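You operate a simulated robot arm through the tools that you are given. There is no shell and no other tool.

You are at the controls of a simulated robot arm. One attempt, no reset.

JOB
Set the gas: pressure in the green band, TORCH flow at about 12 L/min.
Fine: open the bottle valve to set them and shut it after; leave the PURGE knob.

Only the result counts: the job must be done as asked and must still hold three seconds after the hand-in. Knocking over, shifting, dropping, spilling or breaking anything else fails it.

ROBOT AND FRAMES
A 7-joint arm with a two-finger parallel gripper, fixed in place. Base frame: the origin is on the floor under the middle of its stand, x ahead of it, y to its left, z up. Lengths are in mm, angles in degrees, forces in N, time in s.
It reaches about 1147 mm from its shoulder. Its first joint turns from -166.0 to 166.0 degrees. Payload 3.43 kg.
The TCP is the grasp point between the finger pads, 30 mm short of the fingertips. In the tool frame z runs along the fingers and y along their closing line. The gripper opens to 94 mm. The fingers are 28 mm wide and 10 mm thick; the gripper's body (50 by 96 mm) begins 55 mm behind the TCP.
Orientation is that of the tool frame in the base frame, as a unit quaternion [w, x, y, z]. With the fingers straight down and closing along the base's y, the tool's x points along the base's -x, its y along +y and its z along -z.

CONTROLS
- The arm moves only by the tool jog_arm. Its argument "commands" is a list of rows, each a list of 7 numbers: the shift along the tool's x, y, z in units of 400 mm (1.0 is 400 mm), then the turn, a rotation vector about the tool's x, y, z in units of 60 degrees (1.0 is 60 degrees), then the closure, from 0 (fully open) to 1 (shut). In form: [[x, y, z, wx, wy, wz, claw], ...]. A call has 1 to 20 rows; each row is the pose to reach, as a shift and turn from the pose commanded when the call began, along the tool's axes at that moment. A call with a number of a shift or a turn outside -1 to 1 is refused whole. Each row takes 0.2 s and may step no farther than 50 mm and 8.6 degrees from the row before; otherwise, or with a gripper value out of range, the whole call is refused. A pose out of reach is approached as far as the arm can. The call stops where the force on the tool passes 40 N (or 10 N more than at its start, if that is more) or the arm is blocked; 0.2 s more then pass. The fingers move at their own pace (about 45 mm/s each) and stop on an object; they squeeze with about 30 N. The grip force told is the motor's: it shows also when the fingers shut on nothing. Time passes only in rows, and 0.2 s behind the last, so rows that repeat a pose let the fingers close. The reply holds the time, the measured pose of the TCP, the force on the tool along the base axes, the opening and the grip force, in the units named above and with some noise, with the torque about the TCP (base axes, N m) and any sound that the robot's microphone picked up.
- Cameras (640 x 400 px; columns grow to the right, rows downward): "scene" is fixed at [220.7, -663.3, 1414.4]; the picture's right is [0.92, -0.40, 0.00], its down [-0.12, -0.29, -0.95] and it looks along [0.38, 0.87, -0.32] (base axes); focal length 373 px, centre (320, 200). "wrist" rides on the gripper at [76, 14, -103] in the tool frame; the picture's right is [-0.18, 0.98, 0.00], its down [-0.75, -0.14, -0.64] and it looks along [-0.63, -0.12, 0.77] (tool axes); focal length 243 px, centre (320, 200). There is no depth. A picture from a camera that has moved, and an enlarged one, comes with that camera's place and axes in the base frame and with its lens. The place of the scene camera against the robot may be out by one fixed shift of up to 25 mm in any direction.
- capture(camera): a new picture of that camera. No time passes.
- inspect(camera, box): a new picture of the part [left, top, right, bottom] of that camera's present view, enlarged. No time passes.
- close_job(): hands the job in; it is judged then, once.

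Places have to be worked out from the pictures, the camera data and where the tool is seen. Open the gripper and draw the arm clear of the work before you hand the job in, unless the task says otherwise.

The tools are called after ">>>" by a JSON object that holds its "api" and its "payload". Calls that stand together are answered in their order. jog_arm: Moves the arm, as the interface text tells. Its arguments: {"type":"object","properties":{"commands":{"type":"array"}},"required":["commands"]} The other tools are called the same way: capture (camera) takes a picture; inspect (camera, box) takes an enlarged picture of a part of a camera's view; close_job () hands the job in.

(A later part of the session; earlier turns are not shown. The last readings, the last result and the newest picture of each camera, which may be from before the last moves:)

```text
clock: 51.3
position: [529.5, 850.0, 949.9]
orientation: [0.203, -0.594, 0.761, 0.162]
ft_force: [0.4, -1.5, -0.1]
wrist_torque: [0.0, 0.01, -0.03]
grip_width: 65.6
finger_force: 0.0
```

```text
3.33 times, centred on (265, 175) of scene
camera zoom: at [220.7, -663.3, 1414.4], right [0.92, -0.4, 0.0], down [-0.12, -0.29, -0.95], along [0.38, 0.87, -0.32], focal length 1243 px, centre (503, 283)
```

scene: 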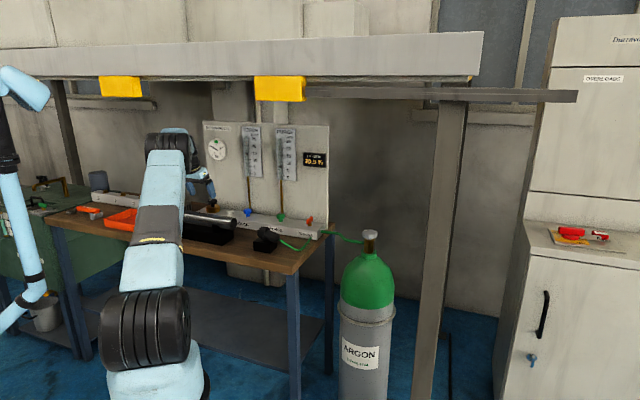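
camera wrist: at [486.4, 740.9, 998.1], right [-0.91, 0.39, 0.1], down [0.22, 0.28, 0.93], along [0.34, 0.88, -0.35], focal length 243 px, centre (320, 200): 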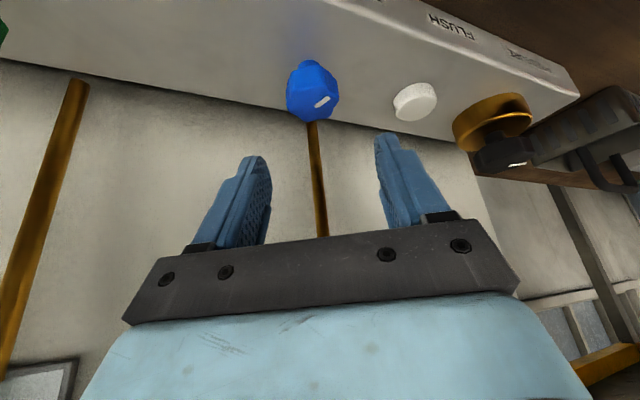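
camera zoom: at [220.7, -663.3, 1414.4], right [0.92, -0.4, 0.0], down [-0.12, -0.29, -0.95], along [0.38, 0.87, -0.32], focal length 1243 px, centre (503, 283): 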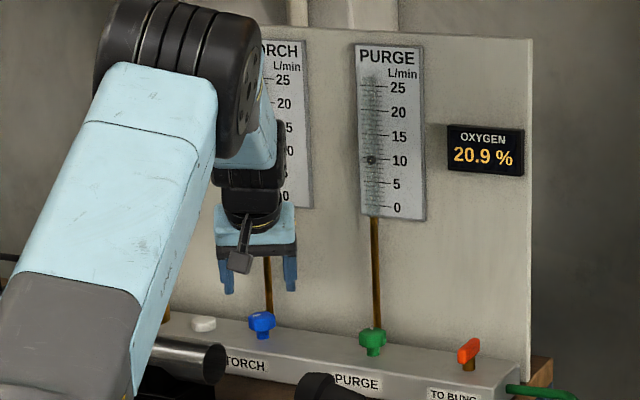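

The knob's axis is at about [530.5, 857.5], top z≈886, diameter about 34 mm. I lower to TCP z 894 with fingers at 66 mm.

>>> {"api": "jog_arm", "payload": {"commands": [[0.0244, 0.0012, 0.0396, 0, 0, 0, 0.3], [0.0489, 0.0012, 0.0792, 0, 0, 0, 0.3], [0.061, 0.0012, 0.099, 0, 0, 0, 0.3], [0.0733, 0.0012, 0.1188, 0, 0, 0, 0.3], [0.0733, 0.0012, 0.1188, 0, 0, 0, 0.3]]}}

>>> {"api": "capture", "payload": {"camera": "wrist"}}

>>> {"api": "inspect", "payload": {"camera": "scene", "box": [215, 170, 295, 240]}}

```text
clock: 52.5
position: [528.9, 850.0, 893.4]
orientation: [0.203, -0.593, 0.762, 0.162]
ft_force: [0.5, -2.1, 6.2]
wrist_torque: [-0.11, -0.19, -0.07]
grip_width: 65.8
finger_force: 0.1
```

```text
taken
camera wrist: at [485.5, 740.4, 941.7], right [-0.91, 0.39, 0.1], down [0.22, 0.28, 0.93], along [0.34, 0.87, -0.35], focal length 243 px, centre (320, 200)
```

wrist: 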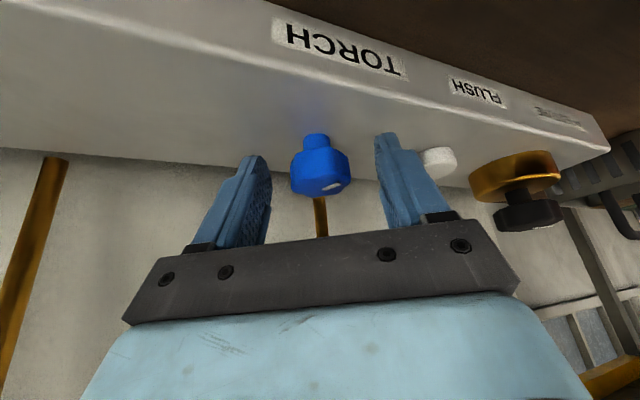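

```text
5.71 times, centred on (255, 205) of scene
camera zoom: at [220.7, -663.3, 1414.4], right [0.92, -0.4, 0.0], down [-0.12, -0.29, -0.95], along [0.38, 0.87, -0.32], focal length 2131 px, centre (691, 171)
```

zoom: 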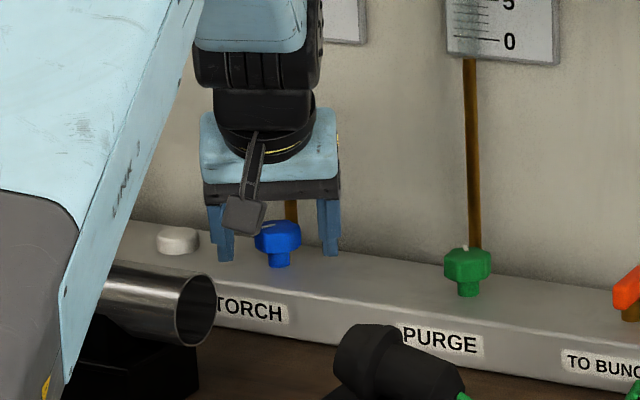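

A slight 6 N upward force suggests a fingertip grazing the block top, so I rise 4 mm, then close on the knob.

>>> {"api": "jog_arm", "payload": {"commands": [[-0.0052, 0, -0.009, 0, 0, 0, 0.3], [-0.0052, 0, -0.009, 0, 0, 0, 0.3], [-0.0052, 0, -0.009, 0, 0, 0, 0.6], [-0.0052, 0, -0.009, 0, 0, 0, 0.9], [-0.0052, 0, -0.009, 0, 0, 0, 1], [-0.0052, 0, -0.009, 0, 0, 0, 1], [-0.0052, 0, -0.009, 0, 0, 0, 1]]}}

>>> {"api": "capture", "payload": {"camera": "wrist"}}

>>> {"api": "inspect", "payload": {"camera": "scene", "box": [195, 115, 335, 235]}}

```text
clock: 54.1
position: [527.3, 849.6, 897.3]
orientation: [0.203, -0.592, 0.763, 0.162]
ft_force: [-3.4, 0.1, -1.2]
wrist_torque: [-0.07, -0.24, 0.05]
grip_width: 34.7
finger_force: 44.7
```

```text
taken
camera wrist: at [485.7, 740.5, 945.6], right [-0.91, 0.39, 0.1], down [0.22, 0.28, 0.93], along [0.34, 0.87, -0.35], focal length 243 px, centre (320, 200)
```

wrist: 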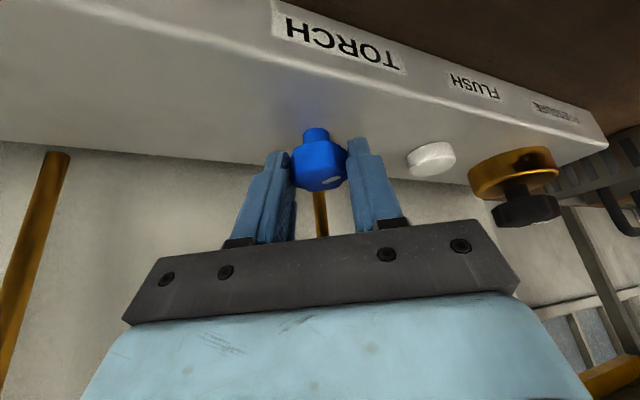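

```text
3.33 times, centred on (265, 175) of scene
camera zoom: at [220.7, -663.3, 1414.4], right [0.92, -0.4, 0.0], down [-0.12, -0.29, -0.95], along [0.38, 0.87, -0.32], focal length 1243 px, centre (503, 283)
```

zoom: 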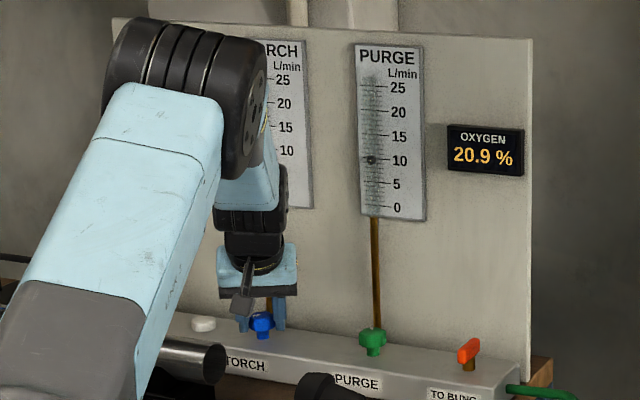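

Held on the blue knob (34.7 mm) with little side load. I turn it 24° clockwise and look for the TORCH float.

>>> {"api": "jog_arm", "payload": {"commands": [[-0.0001, 0.0022, 0.0001, 0.0501, -0.0005, 0.0864, 1], [-0.0004, 0.0044, 0.0002, 0.1003, -0.0011, 0.1728, 1], [-0.0009, 0.0065, 0.0005, 0.1504, -0.0016, 0.2591, 1], [-0.0016, 0.0085, 0.0009, 0.2006, -0.0022, 0.3455, 1], [-0.0016, 0.0085, 0.0009, 0.2006, -0.0022, 0.3455, 1]]}}

>>> {"api": "inspect", "payload": {"camera": "scene", "box": [195, 115, 335, 235]}}

>>> {"api": "capture", "payload": {"camera": "wrist"}}

```text
clock: 55.3
position: [526.8, 851.2, 896.8]
orientation: [0.233, -0.422, 0.868, 0.116]
ft_force: [8.6, 9.0, -1.2]
wrist_torque: [0.07, -0.59, -0.01]
grip_width: 34.6
finger_force: 45.1
```

```text
3.33 times, centred on (265, 175) of scene
camera zoom: at [220.7, -663.3, 1414.4], right [0.92, -0.4, 0.0], down [-0.12, -0.29, -0.95], along [0.38, 0.87, -0.32], focal length 1243 px, centre (503, 283)
```

zoom: 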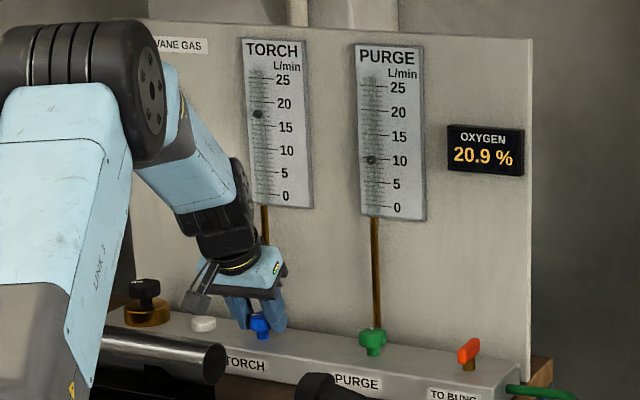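

```text
taken
camera wrist: at [441.9, 768.4, 945.6], right [-0.67, 0.73, 0.1], down [0.32, 0.17, 0.93], along [0.67, 0.66, -0.35], focal length 243 px, centre (320, 200)
```

wrist: 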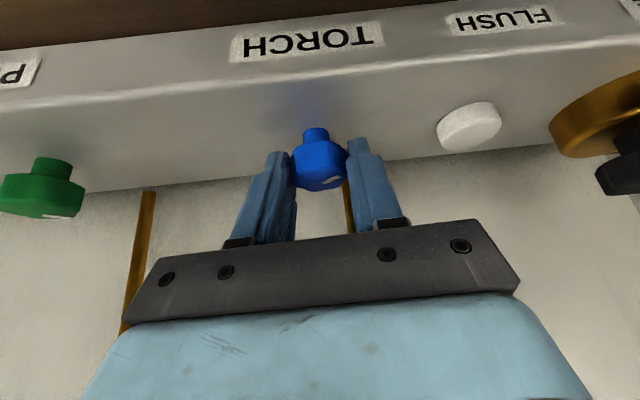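

TORCH fell from 19.7 to about 18 for 24°, so clockwise closes it and the sensitivity is about 0.075 L/min per degree. Both flow tubes are now in view. I turn another 42° clockwise.

>>> {"api": "jog_arm", "payload": {"commands": [[-0.0012, 0.0024, 0.0007, 0.0586, -0.0006, 0.1007, 1], [-0.0016, 0.0049, 0.0009, 0.1172, -0.0011, 0.2014, 1], [-0.0023, 0.0073, 0.0013, 0.1758, -0.0017, 0.302, 1], [-0.0032, 0.0097, 0.0018, 0.2345, -0.0022, 0.4027, 1], [-0.0044, 0.0119, 0.0025, 0.2931, -0.0028, 0.5034, 1], [-0.0058, 0.0139, 0.0033, 0.3517, -0.0034, 0.6041, 1], [-0.0058, 0.0139, 0.0033, 0.3517, -0.0034, 0.6041, 1]]}}

>>> {"api": "inspect", "payload": {"camera": "scene", "box": [195, 115, 335, 235]}}

>>> {"api": "capture", "payload": {"camera": "wrist"}}

```text
clock: 56.9
position: [522.9, 855.1, 897.4]
orientation: [0.258, -0.083, 0.962, 0.024]
ft_force: [14.5, -17.5, 2.3]
wrist_torque: [-0.86, -0.37, -0.14]
grip_width: 34.6
finger_force: 45.3
```

```text
3.33 times, centred on (265, 175) of scene
camera zoom: at [220.7, -663.3, 1414.4], right [0.92, -0.4, 0.0], down [-0.12, -0.29, -0.95], along [0.38, 0.87, -0.32], focal length 1243 px, centre (503, 283)
```

zoom: 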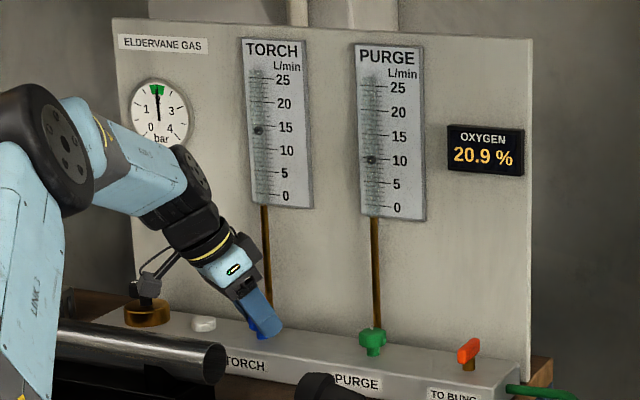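

```text
taken
camera wrist: at [405.0, 849.8, 945.8], right [-0.01, 1.0, 0.1], down [0.35, -0.09, 0.93], along [0.94, 0.04, -0.35], focal length 243 px, centre (320, 200)
```

wrist: 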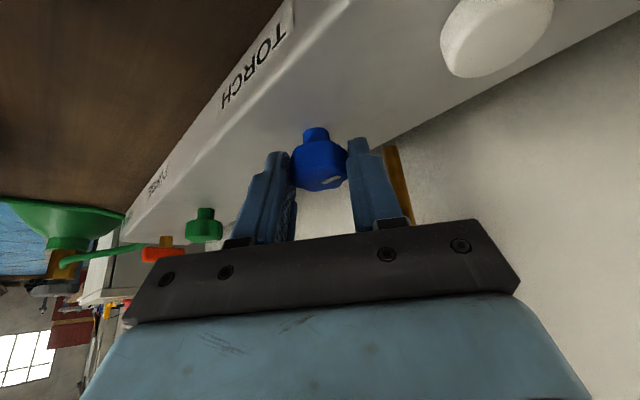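

TORCH is now about 14.4 L/min. I check the gauge and float more closely before the last part.

>>> {"api": "inspect", "payload": {"camera": "scene", "box": [208, 132, 236, 164]}}

>>> {"api": "inspect", "payload": {"camera": "scene", "box": [235, 120, 305, 190]}}

```text
12.50 times, centred on (222, 148) of scene
camera zoom: at [220.7, -663.3, 1414.4], right [0.92, -0.4, 0.0], down [-0.12, -0.29, -0.95], along [0.38, 0.87, -0.32], focal length 4661 px, centre (1545, 850)
```

zoom: 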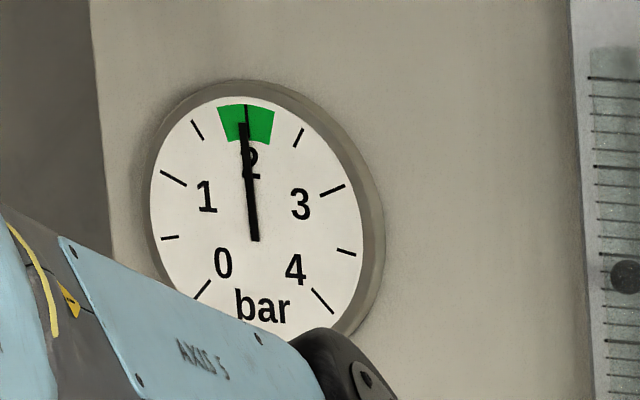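

```text
5.71 times, centred on (270, 155) of scene
camera zoom: at [220.7, -663.3, 1414.4], right [0.92, -0.4, 0.0], down [-0.12, -0.29, -0.95], along [0.38, 0.87, -0.32], focal length 2131 px, centre (606, 457)
```

zoom: 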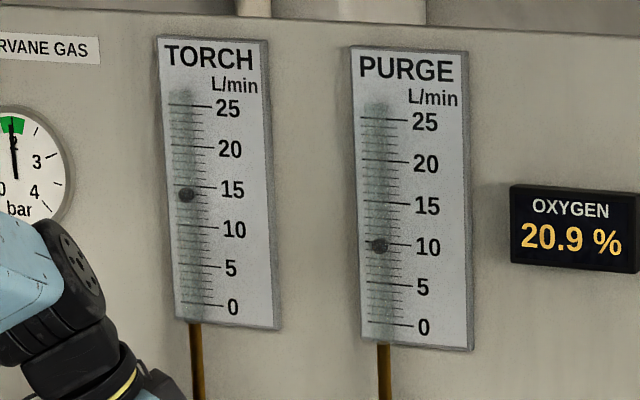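

Pressure holds at about 1.98 bar. I enlarge the TORCH tube strongly to calibrate the float reading against the ticks.

>>> {"api": "inspect", "payload": {"camera": "scene", "box": [238, 130, 266, 180]}}

>>> {"api": "inspect", "payload": {"camera": "scene", "box": [250, 142, 266, 160]}}

```text
8.00 times, centred on (252, 155) of scene
camera zoom: at [220.7, -663.3, 1414.4], right [0.92, -0.4, 0.0], down [-0.12, -0.29, -0.95], along [0.38, 0.87, -0.32], focal length 2983 px, centre (864, 560)
```

zoom: 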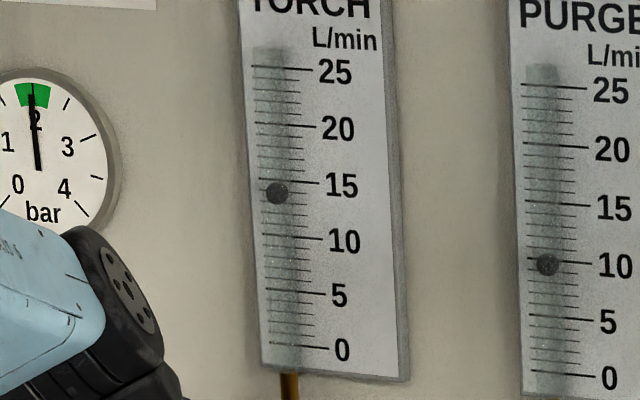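

```text
16.00 times, centred on (258, 151) of scene
camera zoom: at [220.7, -663.3, 1414.4], right [0.92, -0.4, 0.0], down [-0.12, -0.29, -0.95], along [0.38, 0.87, -0.32], focal length 5966 px, centre (1312, 984)
```

zoom: 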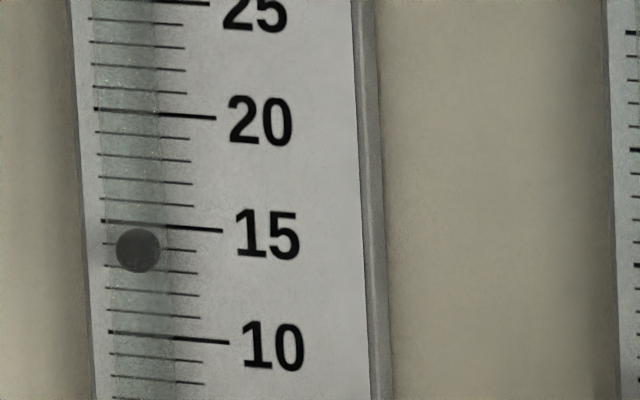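

The float reads 13.8 on the ticks; allowing for parallax (the float sits about 10 mm in front of the plate and showed about −0.45 at zero), the true flow is about 14.2. I ease the side load and turn 18° more clockwise.

>>> {"api": "jog_arm", "payload": {"commands": [[-0.0009, 0.0001, 0.0005, 0.05, -0.0003, 0.0865, 1], [-0.0012, 0.002, 0.0007, 0.1001, -0.0007, 0.1729, 1], [-0.0016, 0.0037, 0.0009, 0.1501, -0.001, 0.2594, 1], [-0.0016, 0.0037, 0.0009, 0.1501, -0.001, 0.2594, 1]]}}

>>> {"api": "inspect", "payload": {"camera": "scene", "box": [250, 142, 266, 160]}}

>>> {"api": "inspect", "payload": {"camera": "scene", "box": [195, 115, 335, 235]}}

```text
clock: 57.9
position: [524.5, 857.5, 897.4]
orientation: [0.259, 0.069, 0.963, -0.015]
ft_force: [19.6, -18.7, 6.1]
wrist_torque: [-0.92, -0.67, -0.08]
grip_width: 34.6
finger_force: 45.2
```

```text
16.00 times, centred on (258, 151) of scene
camera zoom: at [220.7, -663.3, 1414.4], right [0.92, -0.4, 0.0], down [-0.12, -0.29, -0.95], along [0.38, 0.87, -0.32], focal length 5966 px, centre (1312, 984)
```

zoom: 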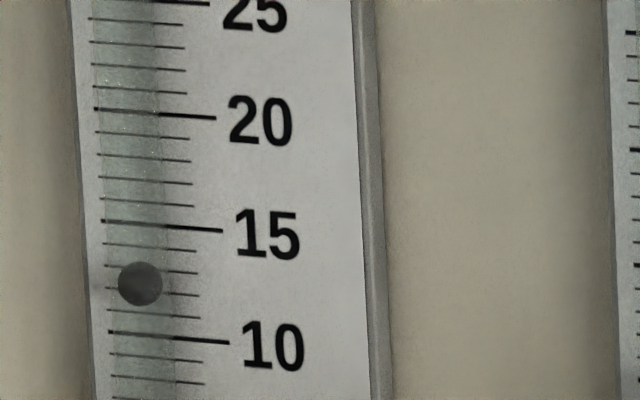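

```text
3.33 times, centred on (265, 175) of scene
camera zoom: at [220.7, -663.3, 1414.4], right [0.92, -0.4, 0.0], down [-0.12, -0.29, -0.95], along [0.38, 0.87, -0.32], focal length 1243 px, centre (503, 283)
```

zoom: 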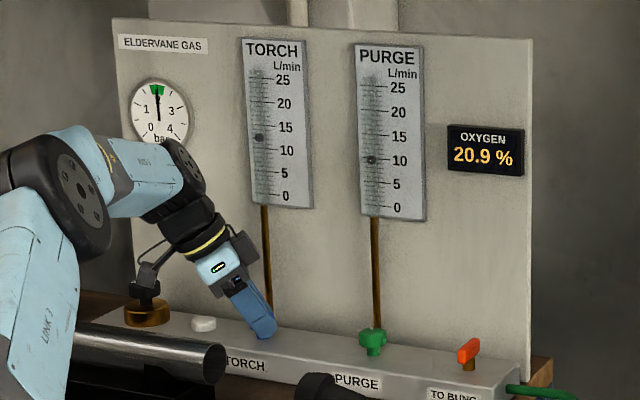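

Ticks read 12.3 (true about 12.7); slope about 0.086 per degree. I ease the load and turn about 7.5° more.

>>> {"api": "jog_arm", "payload": {"commands": [[-0.002, -0.0015, 0.0006, 0, 0, 0, 1], [-0.002, -0.0003, 0.0006, 0.0334, -0.0005, 0.0576, 1], [-0.0021, 0.0008, 0.0006, 0.0626, -0.0009, 0.108, 1], [-0.0021, 0.0008, 0.0006, 0.0626, -0.0009, 0.108, 1], [-0.0021, 0.0008, 0.0006, 0.0626, -0.0009, 0.108, 1]]}}

>>> {"api": "inspect", "payload": {"camera": "scene", "box": [250, 142, 266, 160]}}

>>> {"api": "inspect", "payload": {"camera": "scene", "box": [208, 132, 236, 164]}}

```text
clock: 59.1
position: [524.4, 857.9, 896.6]
orientation: [0.257, 0.131, 0.957, -0.032]
ft_force: [20.8, -0.7, 6.3]
wrist_torque: [0.21, 0.14, 0.04]
grip_width: 34.6
finger_force: 44.5
```

```text
16.00 times, centred on (258, 151) of scene
camera zoom: at [220.7, -663.3, 1414.4], right [0.92, -0.4, 0.0], down [-0.12, -0.29, -0.95], along [0.38, 0.87, -0.32], focal length 5966 px, centre (1312, 984)
```

zoom: 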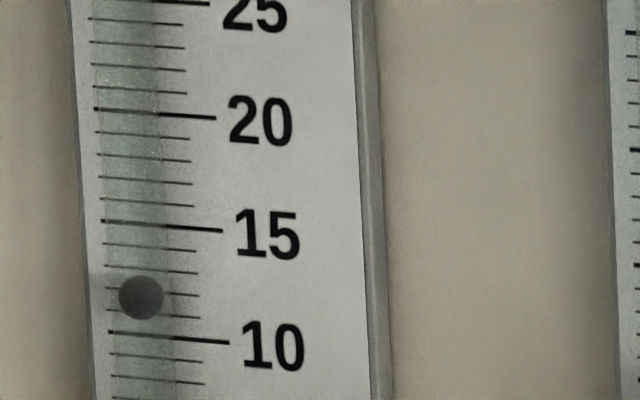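

```text
12.50 times, centred on (222, 148) of scene
camera zoom: at [220.7, -663.3, 1414.4], right [0.92, -0.4, 0.0], down [-0.12, -0.29, -0.95], along [0.38, 0.87, -0.32], focal length 4661 px, centre (1545, 850)
```

zoom: 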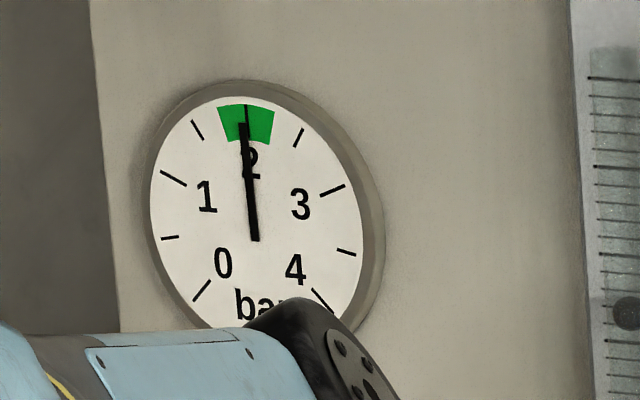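

The float reads 11.65 on the ticks, about 12.0 L/min with parallax, and pressure is about 1.98 bar. I relax the load, release the knob and rise.

>>> {"api": "jog_arm", "payload": {"commands": [[-0.0017, 0.0005, 0.0004, 0, 0, 0, 1], [-0.0017, 0.0005, 0.0004, 0, 0, 0, 0.7], [-0.0017, 0.0005, 0.0004, 0, 0, 0, 0.4], [-0.0017, 0.0005, 0.0004, 0, 0, 0, 0.3], [-0.0017, 0.0005, 0.0004, 0, 0, 0, 0.3], [-0.025, 0.0005, -0.043, 0, 0, 0, 0.3], [-0.05, 0.001, -0.087, 0, 0, 0, 0.3], [-0.075, 0.001, -0.13, 0, 0, 0, 0.3], [-0.075, 0.001, -0.13, 0, 0, 0, 0.3]]}}

>>> {"api": "inspect", "payload": {"camera": "scene", "box": [250, 142, 266, 160]}}

>>> {"api": "inspect", "payload": {"camera": "scene", "box": [195, 115, 335, 235]}}

>>> {"api": "capture", "payload": {"camera": "wrist"}}

```text
clock: 61.1
position: [522.9, 856.7, 956.1]
orientation: [0.258, 0.131, 0.957, -0.034]
ft_force: [-0.2, 0.2, 0.4]
wrist_torque: [0.01, -0.01, 0.02]
grip_width: 65.9
finger_force: 0.0
```

```text
16.00 times, centred on (258, 151) of scene
camera zoom: at [220.7, -663.3, 1414.4], right [0.92, -0.4, 0.0], down [-0.12, -0.29, -0.95], along [0.38, 0.87, -0.32], focal length 5966 px, centre (1312, 984)
```

zoom: 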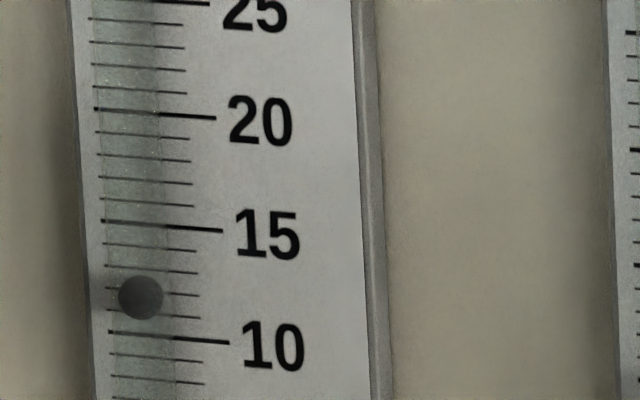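

```text
3.33 times, centred on (265, 175) of scene
camera zoom: at [220.7, -663.3, 1414.4], right [0.92, -0.4, 0.0], down [-0.12, -0.29, -0.95], along [0.38, 0.87, -0.32], focal length 1243 px, centre (503, 283)
```

zoom: 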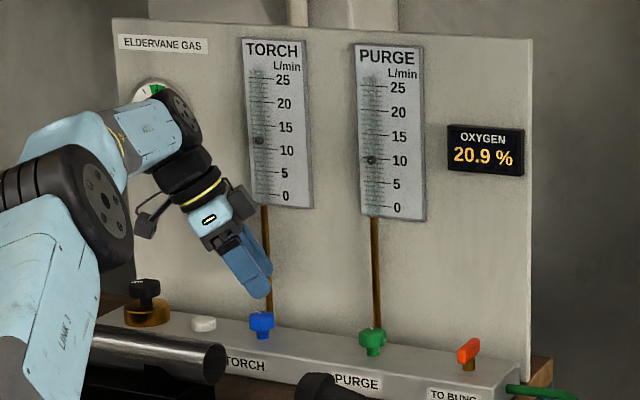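

```text
taken
camera wrist: at [413.3, 902.5, 1005.1], right [0.42, 0.9, 0.1], down [0.28, -0.23, 0.93], along [0.87, -0.36, -0.35], focal length 243 px, centre (320, 200)
```

wrist: 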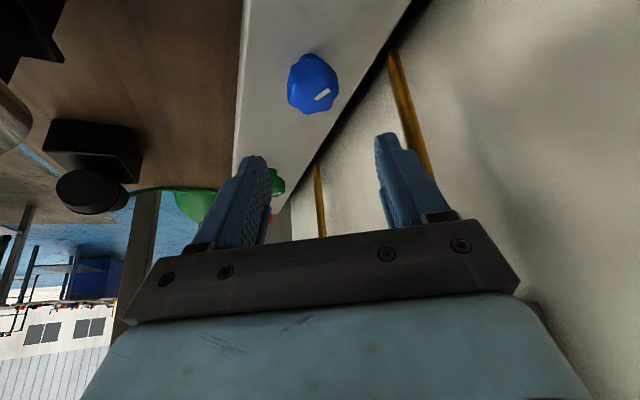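

Flow and pressure settings hold after release. Now I back away from the panel and turn the lean back toward the robot side before travelling to the bottle.

>>> {"api": "jog_arm", "payload": {"commands": [[0.035, -0.072, -0.0208, 0, 0, 0, 0.2], [0.07, -0.143, -0.0415, -0.0625, 0.0008, -0.108, 0.1], [0.1, -0.205, -0.0592, -0.125, 0.0015, -0.2165, 0], [0.117, -0.239, -0.0692, -0.1875, 0.0023, -0.325, 0], [0.117, -0.239, -0.0692, -0.25, 0.003, -0.433, 0], [0.117, -0.239, -0.0692, -0.3125, 0.0038, -0.541, 0], [0.117, -0.239, -0.0692, -0.375, 0.0045, -0.65, 0], [0.117, -0.239, -0.0692, -0.375, 0.0045, -0.65, 0]]}}

>>> {"api": "inspect", "payload": {"camera": "scene", "box": [195, 115, 335, 195]}}

>>> {"api": "capture", "payload": {"camera": "wrist"}}

```text
clock: 62.9
position: [445.7, 778.9, 955.6]
orientation: [0.25, -0.247, 0.934, 0.068]
ft_force: [0.5, 0.4, 0.2]
wrist_torque: [0.01, 0.0, 0.08]
grip_width: 94.0
finger_force: 0.1
```

```text
4.57 times, centred on (265, 155) of scene
camera zoom: at [220.7, -663.3, 1414.4], right [0.92, -0.4, 0.0], down [-0.12, -0.29, -0.95], along [0.38, 0.87, -0.32], focal length 1705 px, centre (571, 406)
```

zoom: 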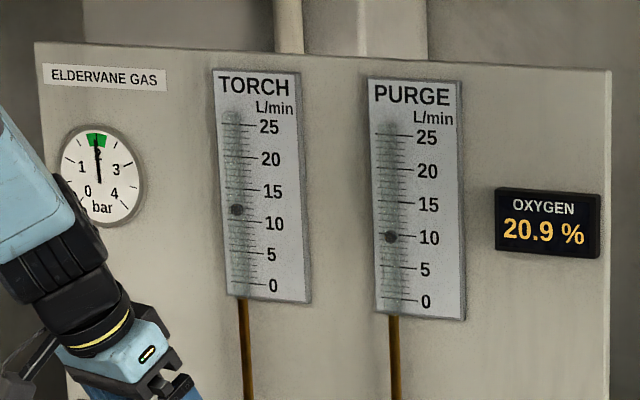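

```text
taken
camera wrist: at [335.5, 735.3, 1005.6], right [-0.35, 0.93, 0.1], down [0.36, 0.04, 0.93], along [0.87, 0.36, -0.35], focal length 243 px, centre (320, 200)
```

wrist: 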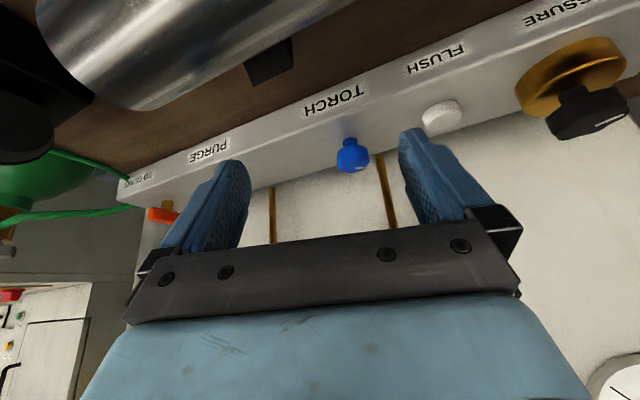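

Readings: pressure about 2.0 bar (mid green), TORCH about 12, PURGE about 10. I straighten the tool and travel right at a safe distance from the panel toward the bottle.

>>> {"api": "jog_arm", "payload": {"commands": [[-0.025, -0.093, 0.0103, 0, 0.08, 0, 0], [-0.05, -0.186, 0.0206, 0, 0.16, 0, 0], [-0.0755, -0.279, 0.0309, 0, 0.24, 0, 0], [-0.1007, -0.372, 0.0411, 0, 0.32, 0, 0], [-0.1259, -0.465, 0.0514, 0, 0.4, 0, 0], [-0.1511, -0.558, 0.0617, 0, 0.46, 0, 0], [-0.1763, -0.651, 0.072, 0, 0.5, 0, 0], [-0.1763, -0.651, 0.072, 0, 0.5, 0, 0]]}}

>>> {"api": "capture", "payload": {"camera": "scene"}}

```text
clock: 64.7
position: [639.8, 590.6, 967.7]
orientation: [0.0, -0.255, 0.967, 0.002]
ft_force: [0.0, -0.1, -0.4]
wrist_torque: [0.0, 0.0, -0.01]
grip_width: 94.2
finger_force: 0.1
```

```text
taken
```

scene: 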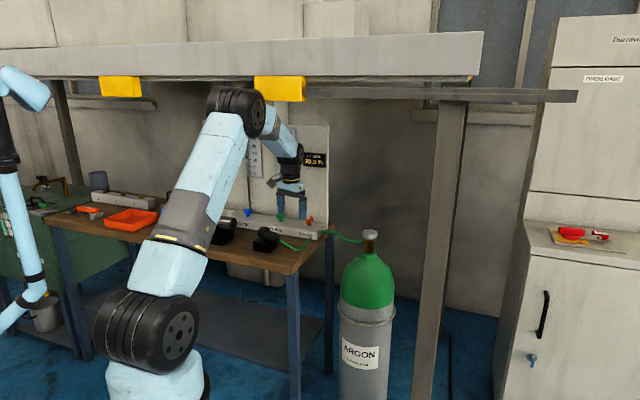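

Clear. I move to hover above the bottle wheel at [862.4, 396.6], turning the yaw up to about 75° for clockwise closing.

>>> {"api": "jog_arm", "payload": {"commands": [[-0.0349, -0.0995, -0.0007, 0, 0, -0.107, 0], [-0.0698, -0.199, -0.0014, 0, 0, -0.214, 0], [-0.1047, -0.2985, -0.002, 0, 0, -0.321, 0], [-0.1396, -0.398, -0.003, 0, 0, -0.428, 0], [-0.1745, -0.4976, -0.004, 0, 0, -0.535, 0], [-0.2094, -0.5971, -0.0045, 0, 0, -0.642, 0], [-0.2443, -0.6966, -0.005, 0, 0, -0.75, 0], [-0.2443, -0.6966, -0.005, 0, 0, -0.75, 0]]}}

>>> {"api": "capture", "payload": {"camera": "wrist"}}

>>> {"api": "inspect", "payload": {"camera": "wrist", "box": [240, 80, 400, 180]}}

```text
clock: 66.5
position: [860.9, 397.0, 966.5]
orientation: [0.001, -0.606, 0.796, 0.002]
ft_force: [0.3, 0.0, -0.8]
wrist_torque: [0.01, -0.03, -0.01]
grip_width: 93.9
finger_force: 0.0
```

```text
taken
camera wrist: at [826.4, 328.9, 1068.0], right [-0.9, 0.44, 0.0], down [0.34, 0.69, 0.64], along [0.28, 0.58, -0.77], focal length 243 px, centre (320, 200)
```

wrist: 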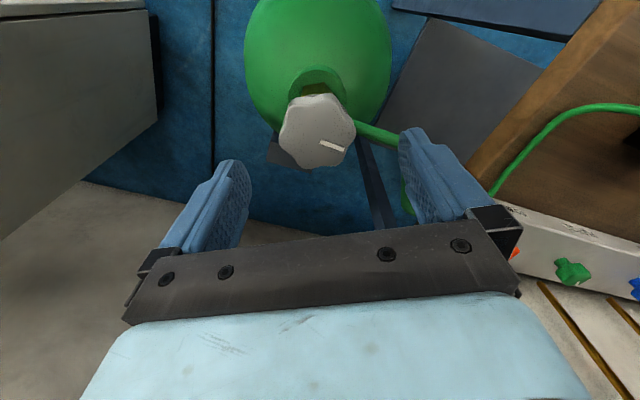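

```text
4.00 times, centred on (320, 130) of wrist
camera zoom: at [826.4, 328.9, 1068.0], right [-0.9, 0.44, 0.0], down [0.34, 0.69, 0.64], along [0.28, 0.58, -0.77], focal length 970 px, centre (320, 480)
```

zoom: 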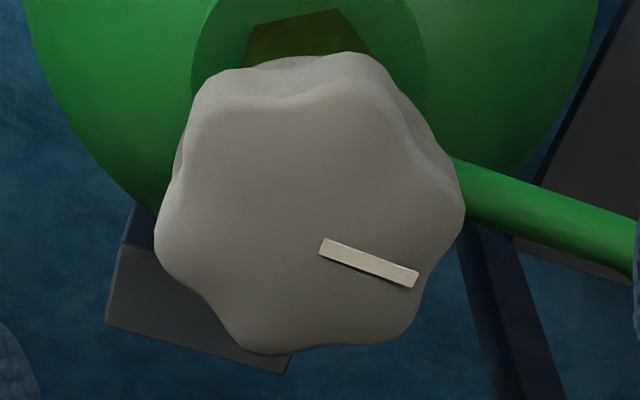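

The index is at az ≈131° (closed was ≈ −39°), so about 170° of closing is needed. I turn to yaw 101°, where the pads again face valleys between lobes, and lower around the wheel.

>>> {"api": "jog_arm", "payload": {"commands": [[0, -0.0039, 0, 0, 0, -0.11, 0], [0, -0.0039, 0, 0, 0, -0.22, 0], [0, -0.0039, 0, 0, 0, -0.33, 0], [0, -0.0039, 0, 0, 0, -0.44, 0], [0, -0.0039, 0.04, 0, 0, -0.44, 0], [0, -0.0039, 0.08, 0, 0, -0.44, 0], [0, -0.0039, 0.115, 0, 0, -0.44, 0], [0, -0.0039, 0.146, 0, 0, -0.44, 0], [0, -0.0039, 0.146, 0, 0, -0.44, 0]]}}

>>> {"api": "capture", "payload": {"camera": "wrist"}}

```text
clock: 68.5
position: [863.0, 398.3, 908.6]
orientation: [0.0, 0.772, -0.636, -0.002]
ft_force: [-0.1, 0.4, 0.0]
wrist_torque: [-0.01, 0.0, -0.03]
grip_width: 93.9
finger_force: 0.0
```

```text
taken
camera wrist: at [863.6, 320.6, 1008.3], right [-1.0, -0.01, 0.0], down [0.0, 0.76, 0.64], along [-0.01, 0.64, -0.76], focal length 243 px, centre (320, 200)
```

wrist: 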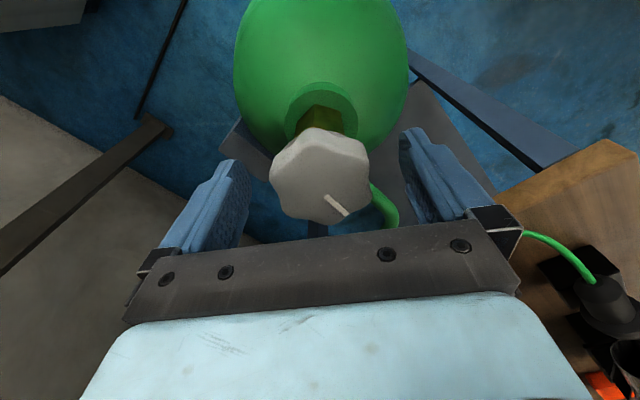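

Centred within about 1.5 mm and free of contact. I shift about 1 mm and close on the wheel.

>>> {"api": "jog_arm", "payload": {"commands": [[0.0023, 0.0012, 0, 0, 0, 0, 0.3], [0.0023, 0.0012, 0, 0, 0, 0, 0.6], [0.0023, 0.0012, 0, 0, 0, 0, 1], [0.0023, 0.0012, 0, 0, 0, 0, 1], [0.0023, 0.0012, 0, 0, 0, 0, 1]]}}

```text
clock: 69.7
position: [862.9, 396.7, 908.0]
orientation: [0.0, 0.771, -0.637, -0.002]
ft_force: [-5.1, -1.6, -0.4]
wrist_torque: [0.02, 0.13, 0.01]
grip_width: 53.6
finger_force: 45.6
```

Good grip (53.6 mm). I turn 60° clockwise.

>>> {"api": "jog_arm", "payload": {"commands": [[0, 0, 0, 0, 0, 0.125, 1], [0, 0, 0, 0, 0, 0.25, 1], [0, 0, 0, 0, 0, 0.375, 1], [0, 0, 0, 0, 0, 0.5, 1], [0, 0, 0, 0, 0, 0.625, 1], [0, 0, 0, 0, 0, 0.75, 1], [0, 0, 0, 0, 0, 0.875, 1], [0, 0, 0, 0, 0, 1.0, 1], [0, 0, 0, 0, 0, 1.0, 1]]}}

>>> {"api": "capture", "payload": {"camera": "wrist"}}

>>> {"api": "inspect", "payload": {"camera": "scene", "box": [195, 115, 335, 195]}}

```text
clock: 71.7
position: [863.5, 396.6, 908.2]
orientation: [-0.001, -0.349, 0.937, 0.003]
ft_force: [-15.0, 7.5, -10.7]
wrist_torque: [0.62, 0.17, -0.02]
grip_width: 53.3
finger_force: 44.8
```

```text
taken
camera wrist: at [794.9, 357.7, 1008.9], right [-0.5, 0.86, 0.01], down [0.66, 0.38, 0.64], along [0.55, 0.33, -0.77], focal length 243 px, centre (320, 200)
```

wrist: 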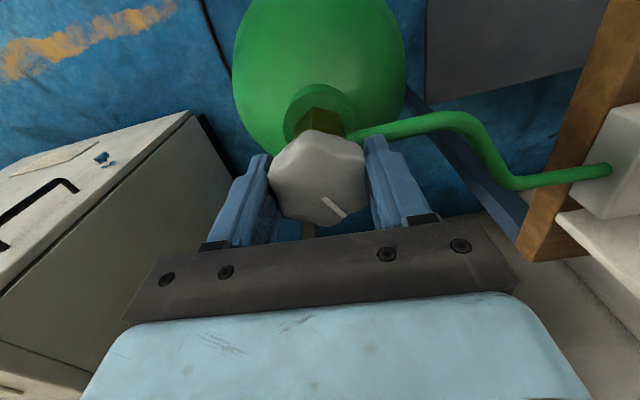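

```text
4.57 times, centred on (265, 155) of scene
camera zoom: at [220.7, -663.3, 1414.4], right [0.92, -0.4, 0.0], down [-0.12, -0.29, -0.95], along [0.38, 0.87, -0.32], focal length 1705 px, centre (571, 406)
```

zoom: 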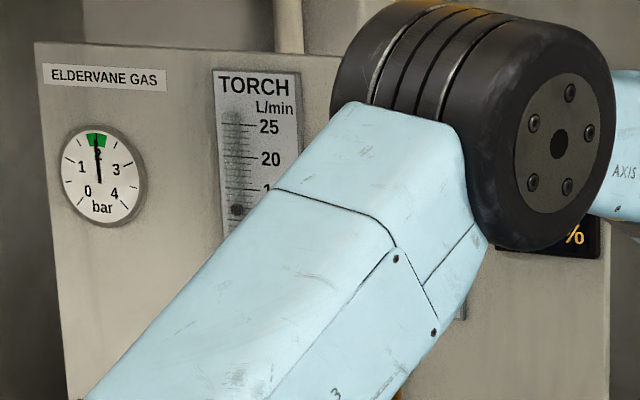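

The wheel turned 60° with the hand; the pressure still reads 2.0 bar, as expected. I ease the side load and turn another 60° clockwise.

>>> {"api": "jog_arm", "payload": {"commands": [[0.0005, 0.0013, 0, 0, 0, 0.125, 1], [0.0005, 0.0013, 0, 0, 0, 0.25, 1], [0.0005, 0.0013, 0, 0, 0, 0.375, 1], [0.0005, 0.0013, 0, 0, 0, 0.5, 1], [0.0005, 0.0013, 0, 0, 0, 0.625, 1], [0.0005, 0.0013, 0, 0, 0, 0.75, 1], [0.0005, 0.0013, 0, 0, 0, 0.875, 1], [0.0005, 0.0013, 0, 0, 0, 1.0, 1], [0.0005, 0.0013, 0, 0, 0, 1.0, 1]]}}

>>> {"api": "capture", "payload": {"camera": "wrist"}}

>>> {"api": "inspect", "payload": {"camera": "scene", "box": [195, 115, 335, 195]}}

```text
clock: 73.7
position: [861.3, 397.2, 908.1]
orientation: [0.0, 0.166, 0.986, 0.002]
ft_force: [-20.0, 14.3, -5.7]
wrist_torque: [-0.22, 0.67, 0.01]
grip_width: 53.3
finger_force: 45.3
```

```text
taken
camera wrist: at [794.3, 435.6, 1009.2], right [0.5, 0.87, 0.0], down [0.67, -0.38, 0.64], along [0.56, -0.32, -0.77], focal length 243 px, centre (320, 200)
```

wrist: 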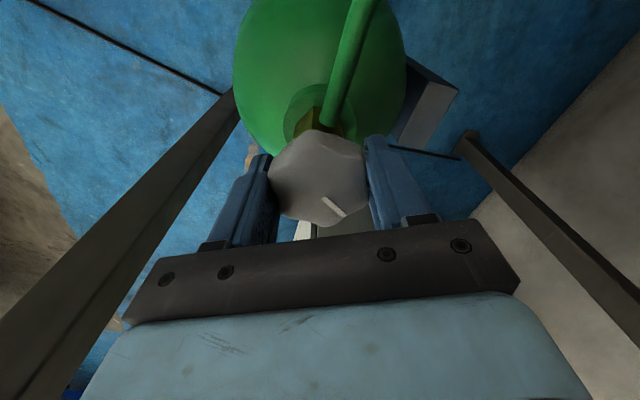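

```text
4.57 times, centred on (265, 155) of scene
camera zoom: at [220.7, -663.3, 1414.4], right [0.92, -0.4, 0.0], down [-0.12, -0.29, -0.95], along [0.38, 0.87, -0.32], focal length 1705 px, centre (571, 406)
```

zoom: 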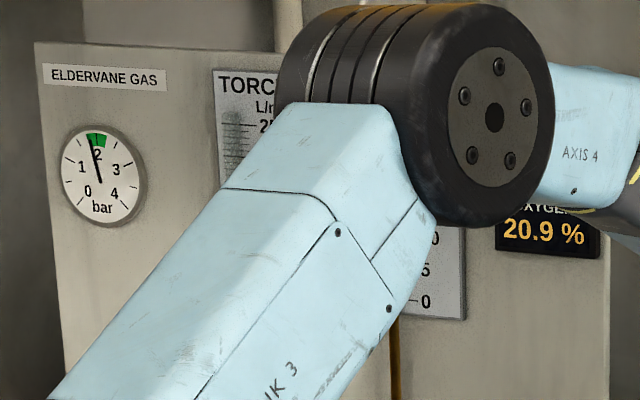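

The pressure has begun to fall, so about 50° remains. I open, swing back 60° around the wheel, and re-grip.

>>> {"api": "jog_arm", "payload": {"commands": [[0, 0, 0, 0, 0, 0, 0.5], [0, 0, 0, 0, 0, 0, 0], [0, 0, 0, 0, 0, 0, 0], [0, 0, 0, 0, 0, 0, 0], [0, 0, 0, 0, 0, 0, 0], [0, 0, 0, 0, 0, -0.125, 0], [0, 0, 0, 0, 0, -0.25, 0], [0, 0, 0, 0, 0, -0.375, 0], [0, 0, 0, 0, 0, -0.5, 0], [0, 0, 0, 0, 0, -0.625, 0], [0, 0, 0, 0, 0, -0.75, 0], [0, 0, 0, 0, 0, -0.875, 0], [0, 0, 0, 0, 0, -1.0, 0], [0, 0, 0, 0, 0, -1.0, 0]]}}

>>> {"api": "capture", "payload": {"camera": "wrist"}}

```text
clock: 76.7
position: [862.9, 395.4, 907.1]
orientation: [-0.001, -0.35, 0.937, 0.002]
ft_force: [-0.6, 0.5, 0.7]
wrist_torque: [0.01, -0.02, -0.01]
grip_width: 94.0
finger_force: 0.0
```

```text
taken
camera wrist: at [795.1, 356.4, 1009.3], right [-0.51, 0.86, 0.0], down [0.66, 0.39, 0.64], along [0.55, 0.33, -0.77], focal length 243 px, centre (320, 200)
```

wrist: 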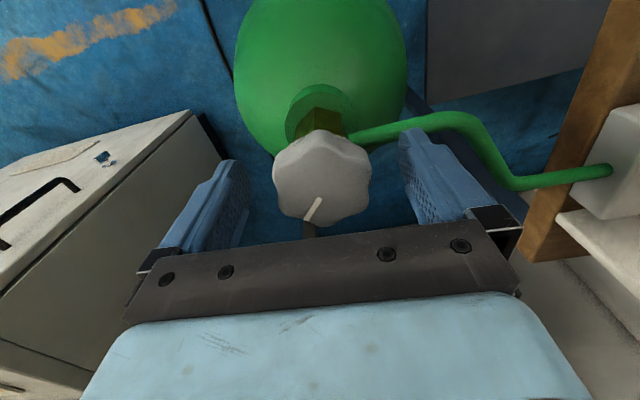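

I nudge about 1 mm to centre and close again.

>>> {"api": "jog_arm", "payload": {"commands": [[-0.0011, 0.0024, 0, 0, 0, 0, 0.3], [-0.0011, 0.0024, 0, 0, 0, 0, 0.6], [-0.0011, 0.0024, 0, 0, 0, 0, 1], [-0.0011, 0.0024, 0, 0, 0, 0, 1], [-0.0011, 0.0024, 0, 0, 0, 0, 1]]}}

```text
clock: 77.9
position: [862.3, 395.6, 908.3]
orientation: [0.0, -0.349, 0.937, 0.002]
ft_force: [-2.2, 0.3, -1.1]
wrist_torque: [0.06, 0.12, -0.04]
grip_width: 56.1
finger_force: 44.8
```

Gripped. I turn clockwise 42° and watch torque and the gauge.

>>> {"api": "jog_arm", "payload": {"commands": [[0, 0, 0, 0, 0, 0.1, 1], [0, 0, 0, 0, 0, 0.2, 1], [0, 0, 0, 0, 0, 0.3, 1], [0, 0, 0, 0, 0, 0.4, 1], [0, 0, 0, 0, 0, 0.5, 1], [0, 0, 0, 0, 0, 0.6, 1], [0, 0, 0, 0, 0, 0.7, 1], [0, 0, 0, 0, 0, 0.7, 1]]}}

>>> {"api": "inspect", "payload": {"camera": "scene", "box": [195, 115, 335, 195]}}

>>> {"api": "capture", "payload": {"camera": "wrist"}}

```text
clock: 79.7
position: [861.0, 396.4, 909.2]
orientation: [-0.001, 0.01, 1.0, 0.002]
ft_force: [-24.4, -17.3, -5.1]
wrist_torque: [0.4, 0.17, 0.03]
grip_width: 55.9
finger_force: 45.0
```

```text
4.57 times, centred on (265, 155) of scene
camera zoom: at [220.7, -663.3, 1414.4], right [0.92, -0.4, 0.0], down [-0.12, -0.29, -0.95], along [0.38, 0.87, -0.32], focal length 1705 px, centre (571, 406)
```

zoom: 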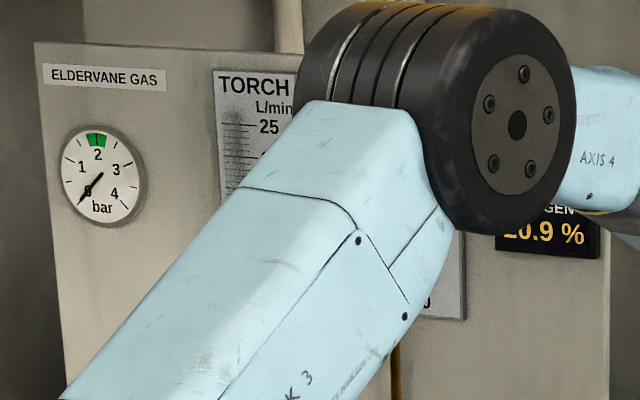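

```text
taken
camera wrist: at [785.0, 412.9, 1009.7], right [0.2, 0.98, 0.0], down [0.75, -0.16, 0.64], along [0.63, -0.13, -0.77], focal length 243 px, centre (320, 200)
```

wrist: 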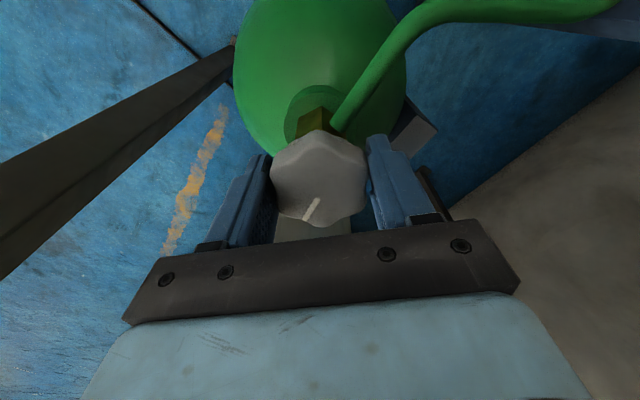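

The gauge has fallen to 0. I ease the load and continue clockwise a little to seat the valve against its closed stop.

>>> {"api": "jog_arm", "payload": {"commands": [[0.0022, -0.0015, 0, 0, 0, 0, 1], [0.0022, -0.0015, 0, 0, 0, 0.06, 1], [0.0022, -0.0015, 0, 0, 0, 0.12, 1], [0.0022, -0.0015, 0, 0, 0, 0.18, 1], [0.0022, -0.0015, 0, 0, 0, 0.24, 1], [0.0022, -0.0015, 0, 0, 0, 0.24, 1]]}}

>>> {"api": "capture", "payload": {"camera": "wrist"}}

>>> {"api": "inspect", "payload": {"camera": "scene", "box": [340, 200, 400, 250]}}

```text
clock: 81.0
position: [858.7, 397.2, 909.6]
orientation: [-0.004, 0.131, 0.991, 0.0]
ft_force: [-14.0, -7.1, 9.2]
wrist_torque: [-0.32, 0.37, 1.13]
grip_width: 53.3
finger_force: 45.2
stopped in row 6: the force on the tool passed its limit at 43 N (the readings are from after the stop); the commanded pose is now the measured one
```

```text
taken
camera wrist: at [788.9, 431.6, 1010.0], right [0.43, 0.9, 0.0], down [0.7, -0.33, 0.64], along [0.57, -0.28, -0.77], focal length 243 px, centre (320, 200)
```

wrist: 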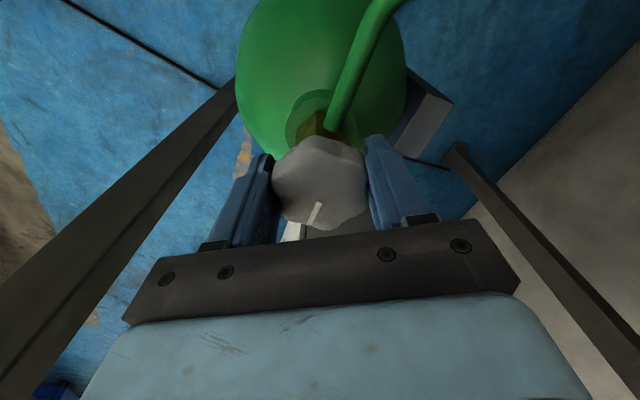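

```text
8.00 times, centred on (370, 225) of scene
camera zoom: at [220.7, -663.3, 1414.4], right [0.92, -0.4, 0.0], down [-0.12, -0.29, -0.95], along [0.38, 0.87, -0.32], focal length 2983 px, centre (-80, 0)
```

zoom: 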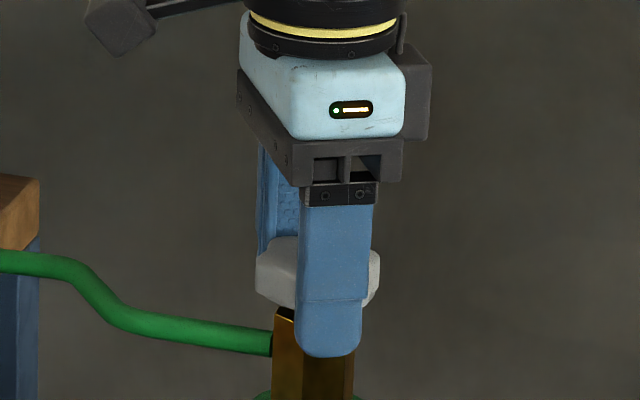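

The torque rose to +1.1 N m and the wheel slipped into its original alignment: the bottle valve is shut against its stop. I open the fingers and rise straight up.

>>> {"api": "jog_arm", "payload": {"commands": [[0, 0, 0, 0, 0, 0, 0.5], [0, 0, 0, 0, 0, 0, 0], [0, 0, 0, 0, 0, 0, 0], [0, 0, 0, 0, 0, 0, 0], [0, 0, 0, 0, 0, 0, 0], [0, 0, -0.05, 0, 0, 0, 0], [0, 0, -0.12, 0, 0, 0, 0], [0, 0, -0.17, 0, 0, 0, 0], [0, 0, -0.17, 0, 0, 0, 0]]}}

>>> {"api": "capture", "payload": {"camera": "wrist"}}

>>> {"api": "inspect", "payload": {"camera": "wrist", "box": [240, 80, 400, 180]}}

>>> {"api": "capture", "payload": {"camera": "scene"}}

```text
clock: 83.0
position: [860.2, 396.9, 974.8]
orientation: [-0.004, 0.131, 0.991, 0.002]
ft_force: [-0.1, 0.4, 0.4]
wrist_torque: [-0.01, 0.0, -0.01]
grip_width: 93.8
finger_force: 0.1
```

```text
taken
camera wrist: at [790.1, 431.5, 1076.4], right [0.43, 0.9, 0.0], down [0.69, -0.33, 0.64], along [0.57, -0.28, -0.77], focal length 243 px, centre (320, 200)
```

wrist: 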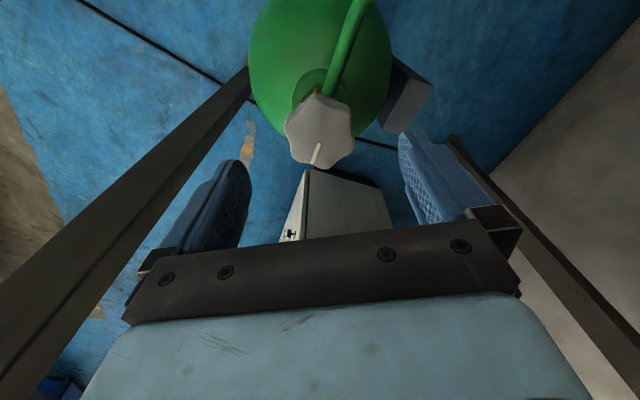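

```text
4.00 times, centred on (320, 130) of wrist
camera zoom: at [790.1, 431.5, 1076.4], right [0.43, 0.9, 0.0], down [0.69, -0.33, 0.64], along [0.57, -0.28, -0.77], focal length 970 px, centre (320, 480)
```

zoom: 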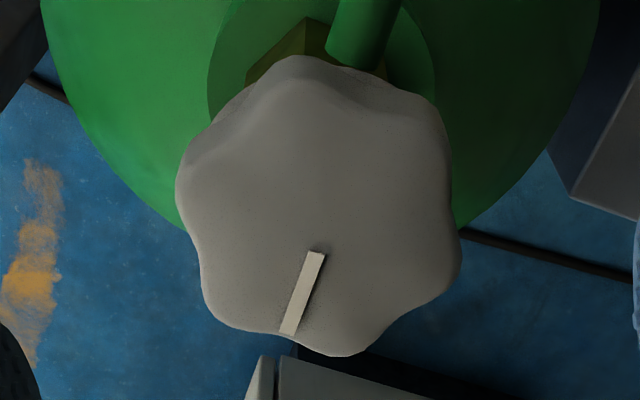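

```text
taken
```

scene: 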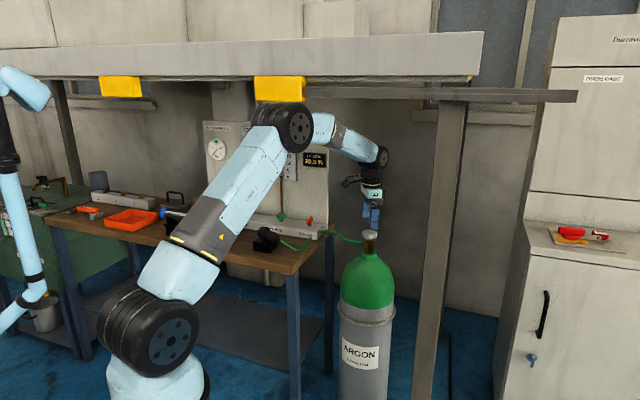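

The index is back in its original closed alignment. I retract the arm from the bottle along the earlier path, then check the gauges.

>>> {"api": "jog_arm", "payload": {"commands": [[0.11, -0.004, -0.006, 0, 0, 0, 0], [0.22, -0.008, -0.012, 0, 0, 0, 0], [0.33, -0.012, -0.018, 0, 0, 0, 0], [0.44, -0.016, -0.024, 0, 0, 0, 0], [0.55, -0.02, -0.03, 0, 0, 0, 0], [0.667, -0.0235, -0.0375, 0, 0, 0, 0], [0.77, -0.02, -0.045, 0, 0, 0, 0], [0.87, -0.01, -0.06, 0, 0, 0, 0], [0.95, 0, -0.08, 0, 0, 0, 0], [0.95, 0, -0.08, 0, 0, 0, 0]]}}

>>> {"api": "capture", "payload": {"camera": "scene"}}

>>> {"api": "inspect", "payload": {"camera": "scene", "box": [195, 115, 335, 195]}}

>>> {"api": "inspect", "payload": {"camera": "scene", "box": [250, 162, 266, 180]}}

```text
clock: 84.0
position: [671.5, 428.9, 985.1]
orientation: [0.002, 0.133, 0.991, -0.01]
ft_force: [-2.0, 1.2, 3.8]
wrist_torque: [-0.01, -0.13, 0.01]
grip_width: 93.9
finger_force: 0.1
stopped in row 4: the force on the tool passed its limit at 57 N (the readings are from after the stop); the commanded pose is now the measured one
```

```text
taken
```

scene: 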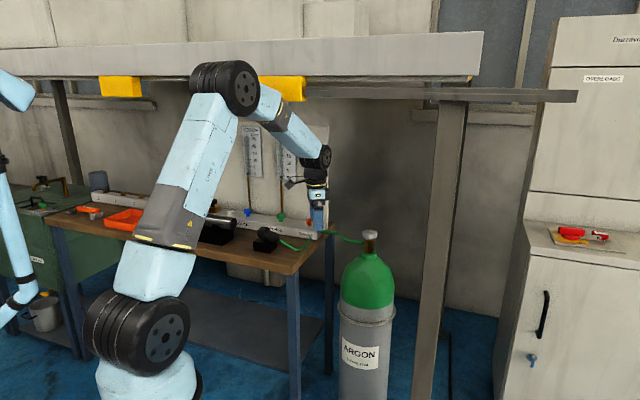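

```text
4.57 times, centred on (265, 155) of scene
camera zoom: at [220.7, -663.3, 1414.4], right [0.92, -0.4, 0.0], down [-0.12, -0.29, -0.95], along [0.38, 0.87, -0.32], focal length 1705 px, centre (571, 406)
```

zoom: 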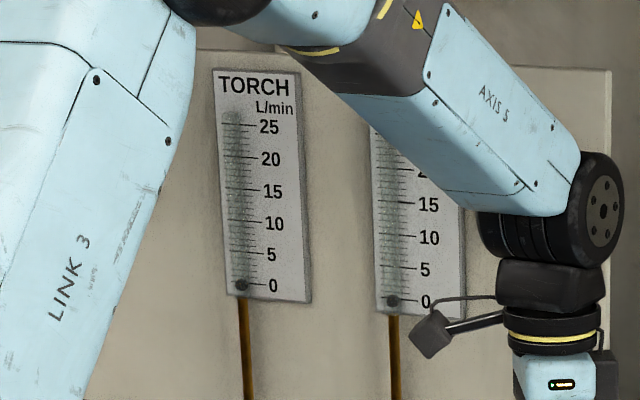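

```text
16.00 times, centred on (258, 171) of scene
camera zoom: at [220.7, -663.3, 1414.4], right [0.92, -0.4, 0.0], down [-0.12, -0.29, -0.95], along [0.38, 0.87, -0.32], focal length 5966 px, centre (1312, 664)
```

zoom: 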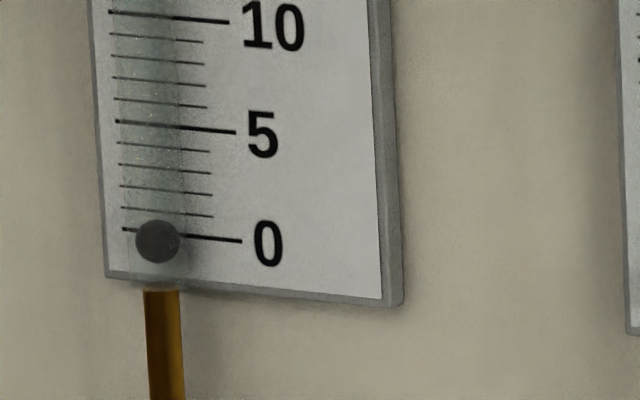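

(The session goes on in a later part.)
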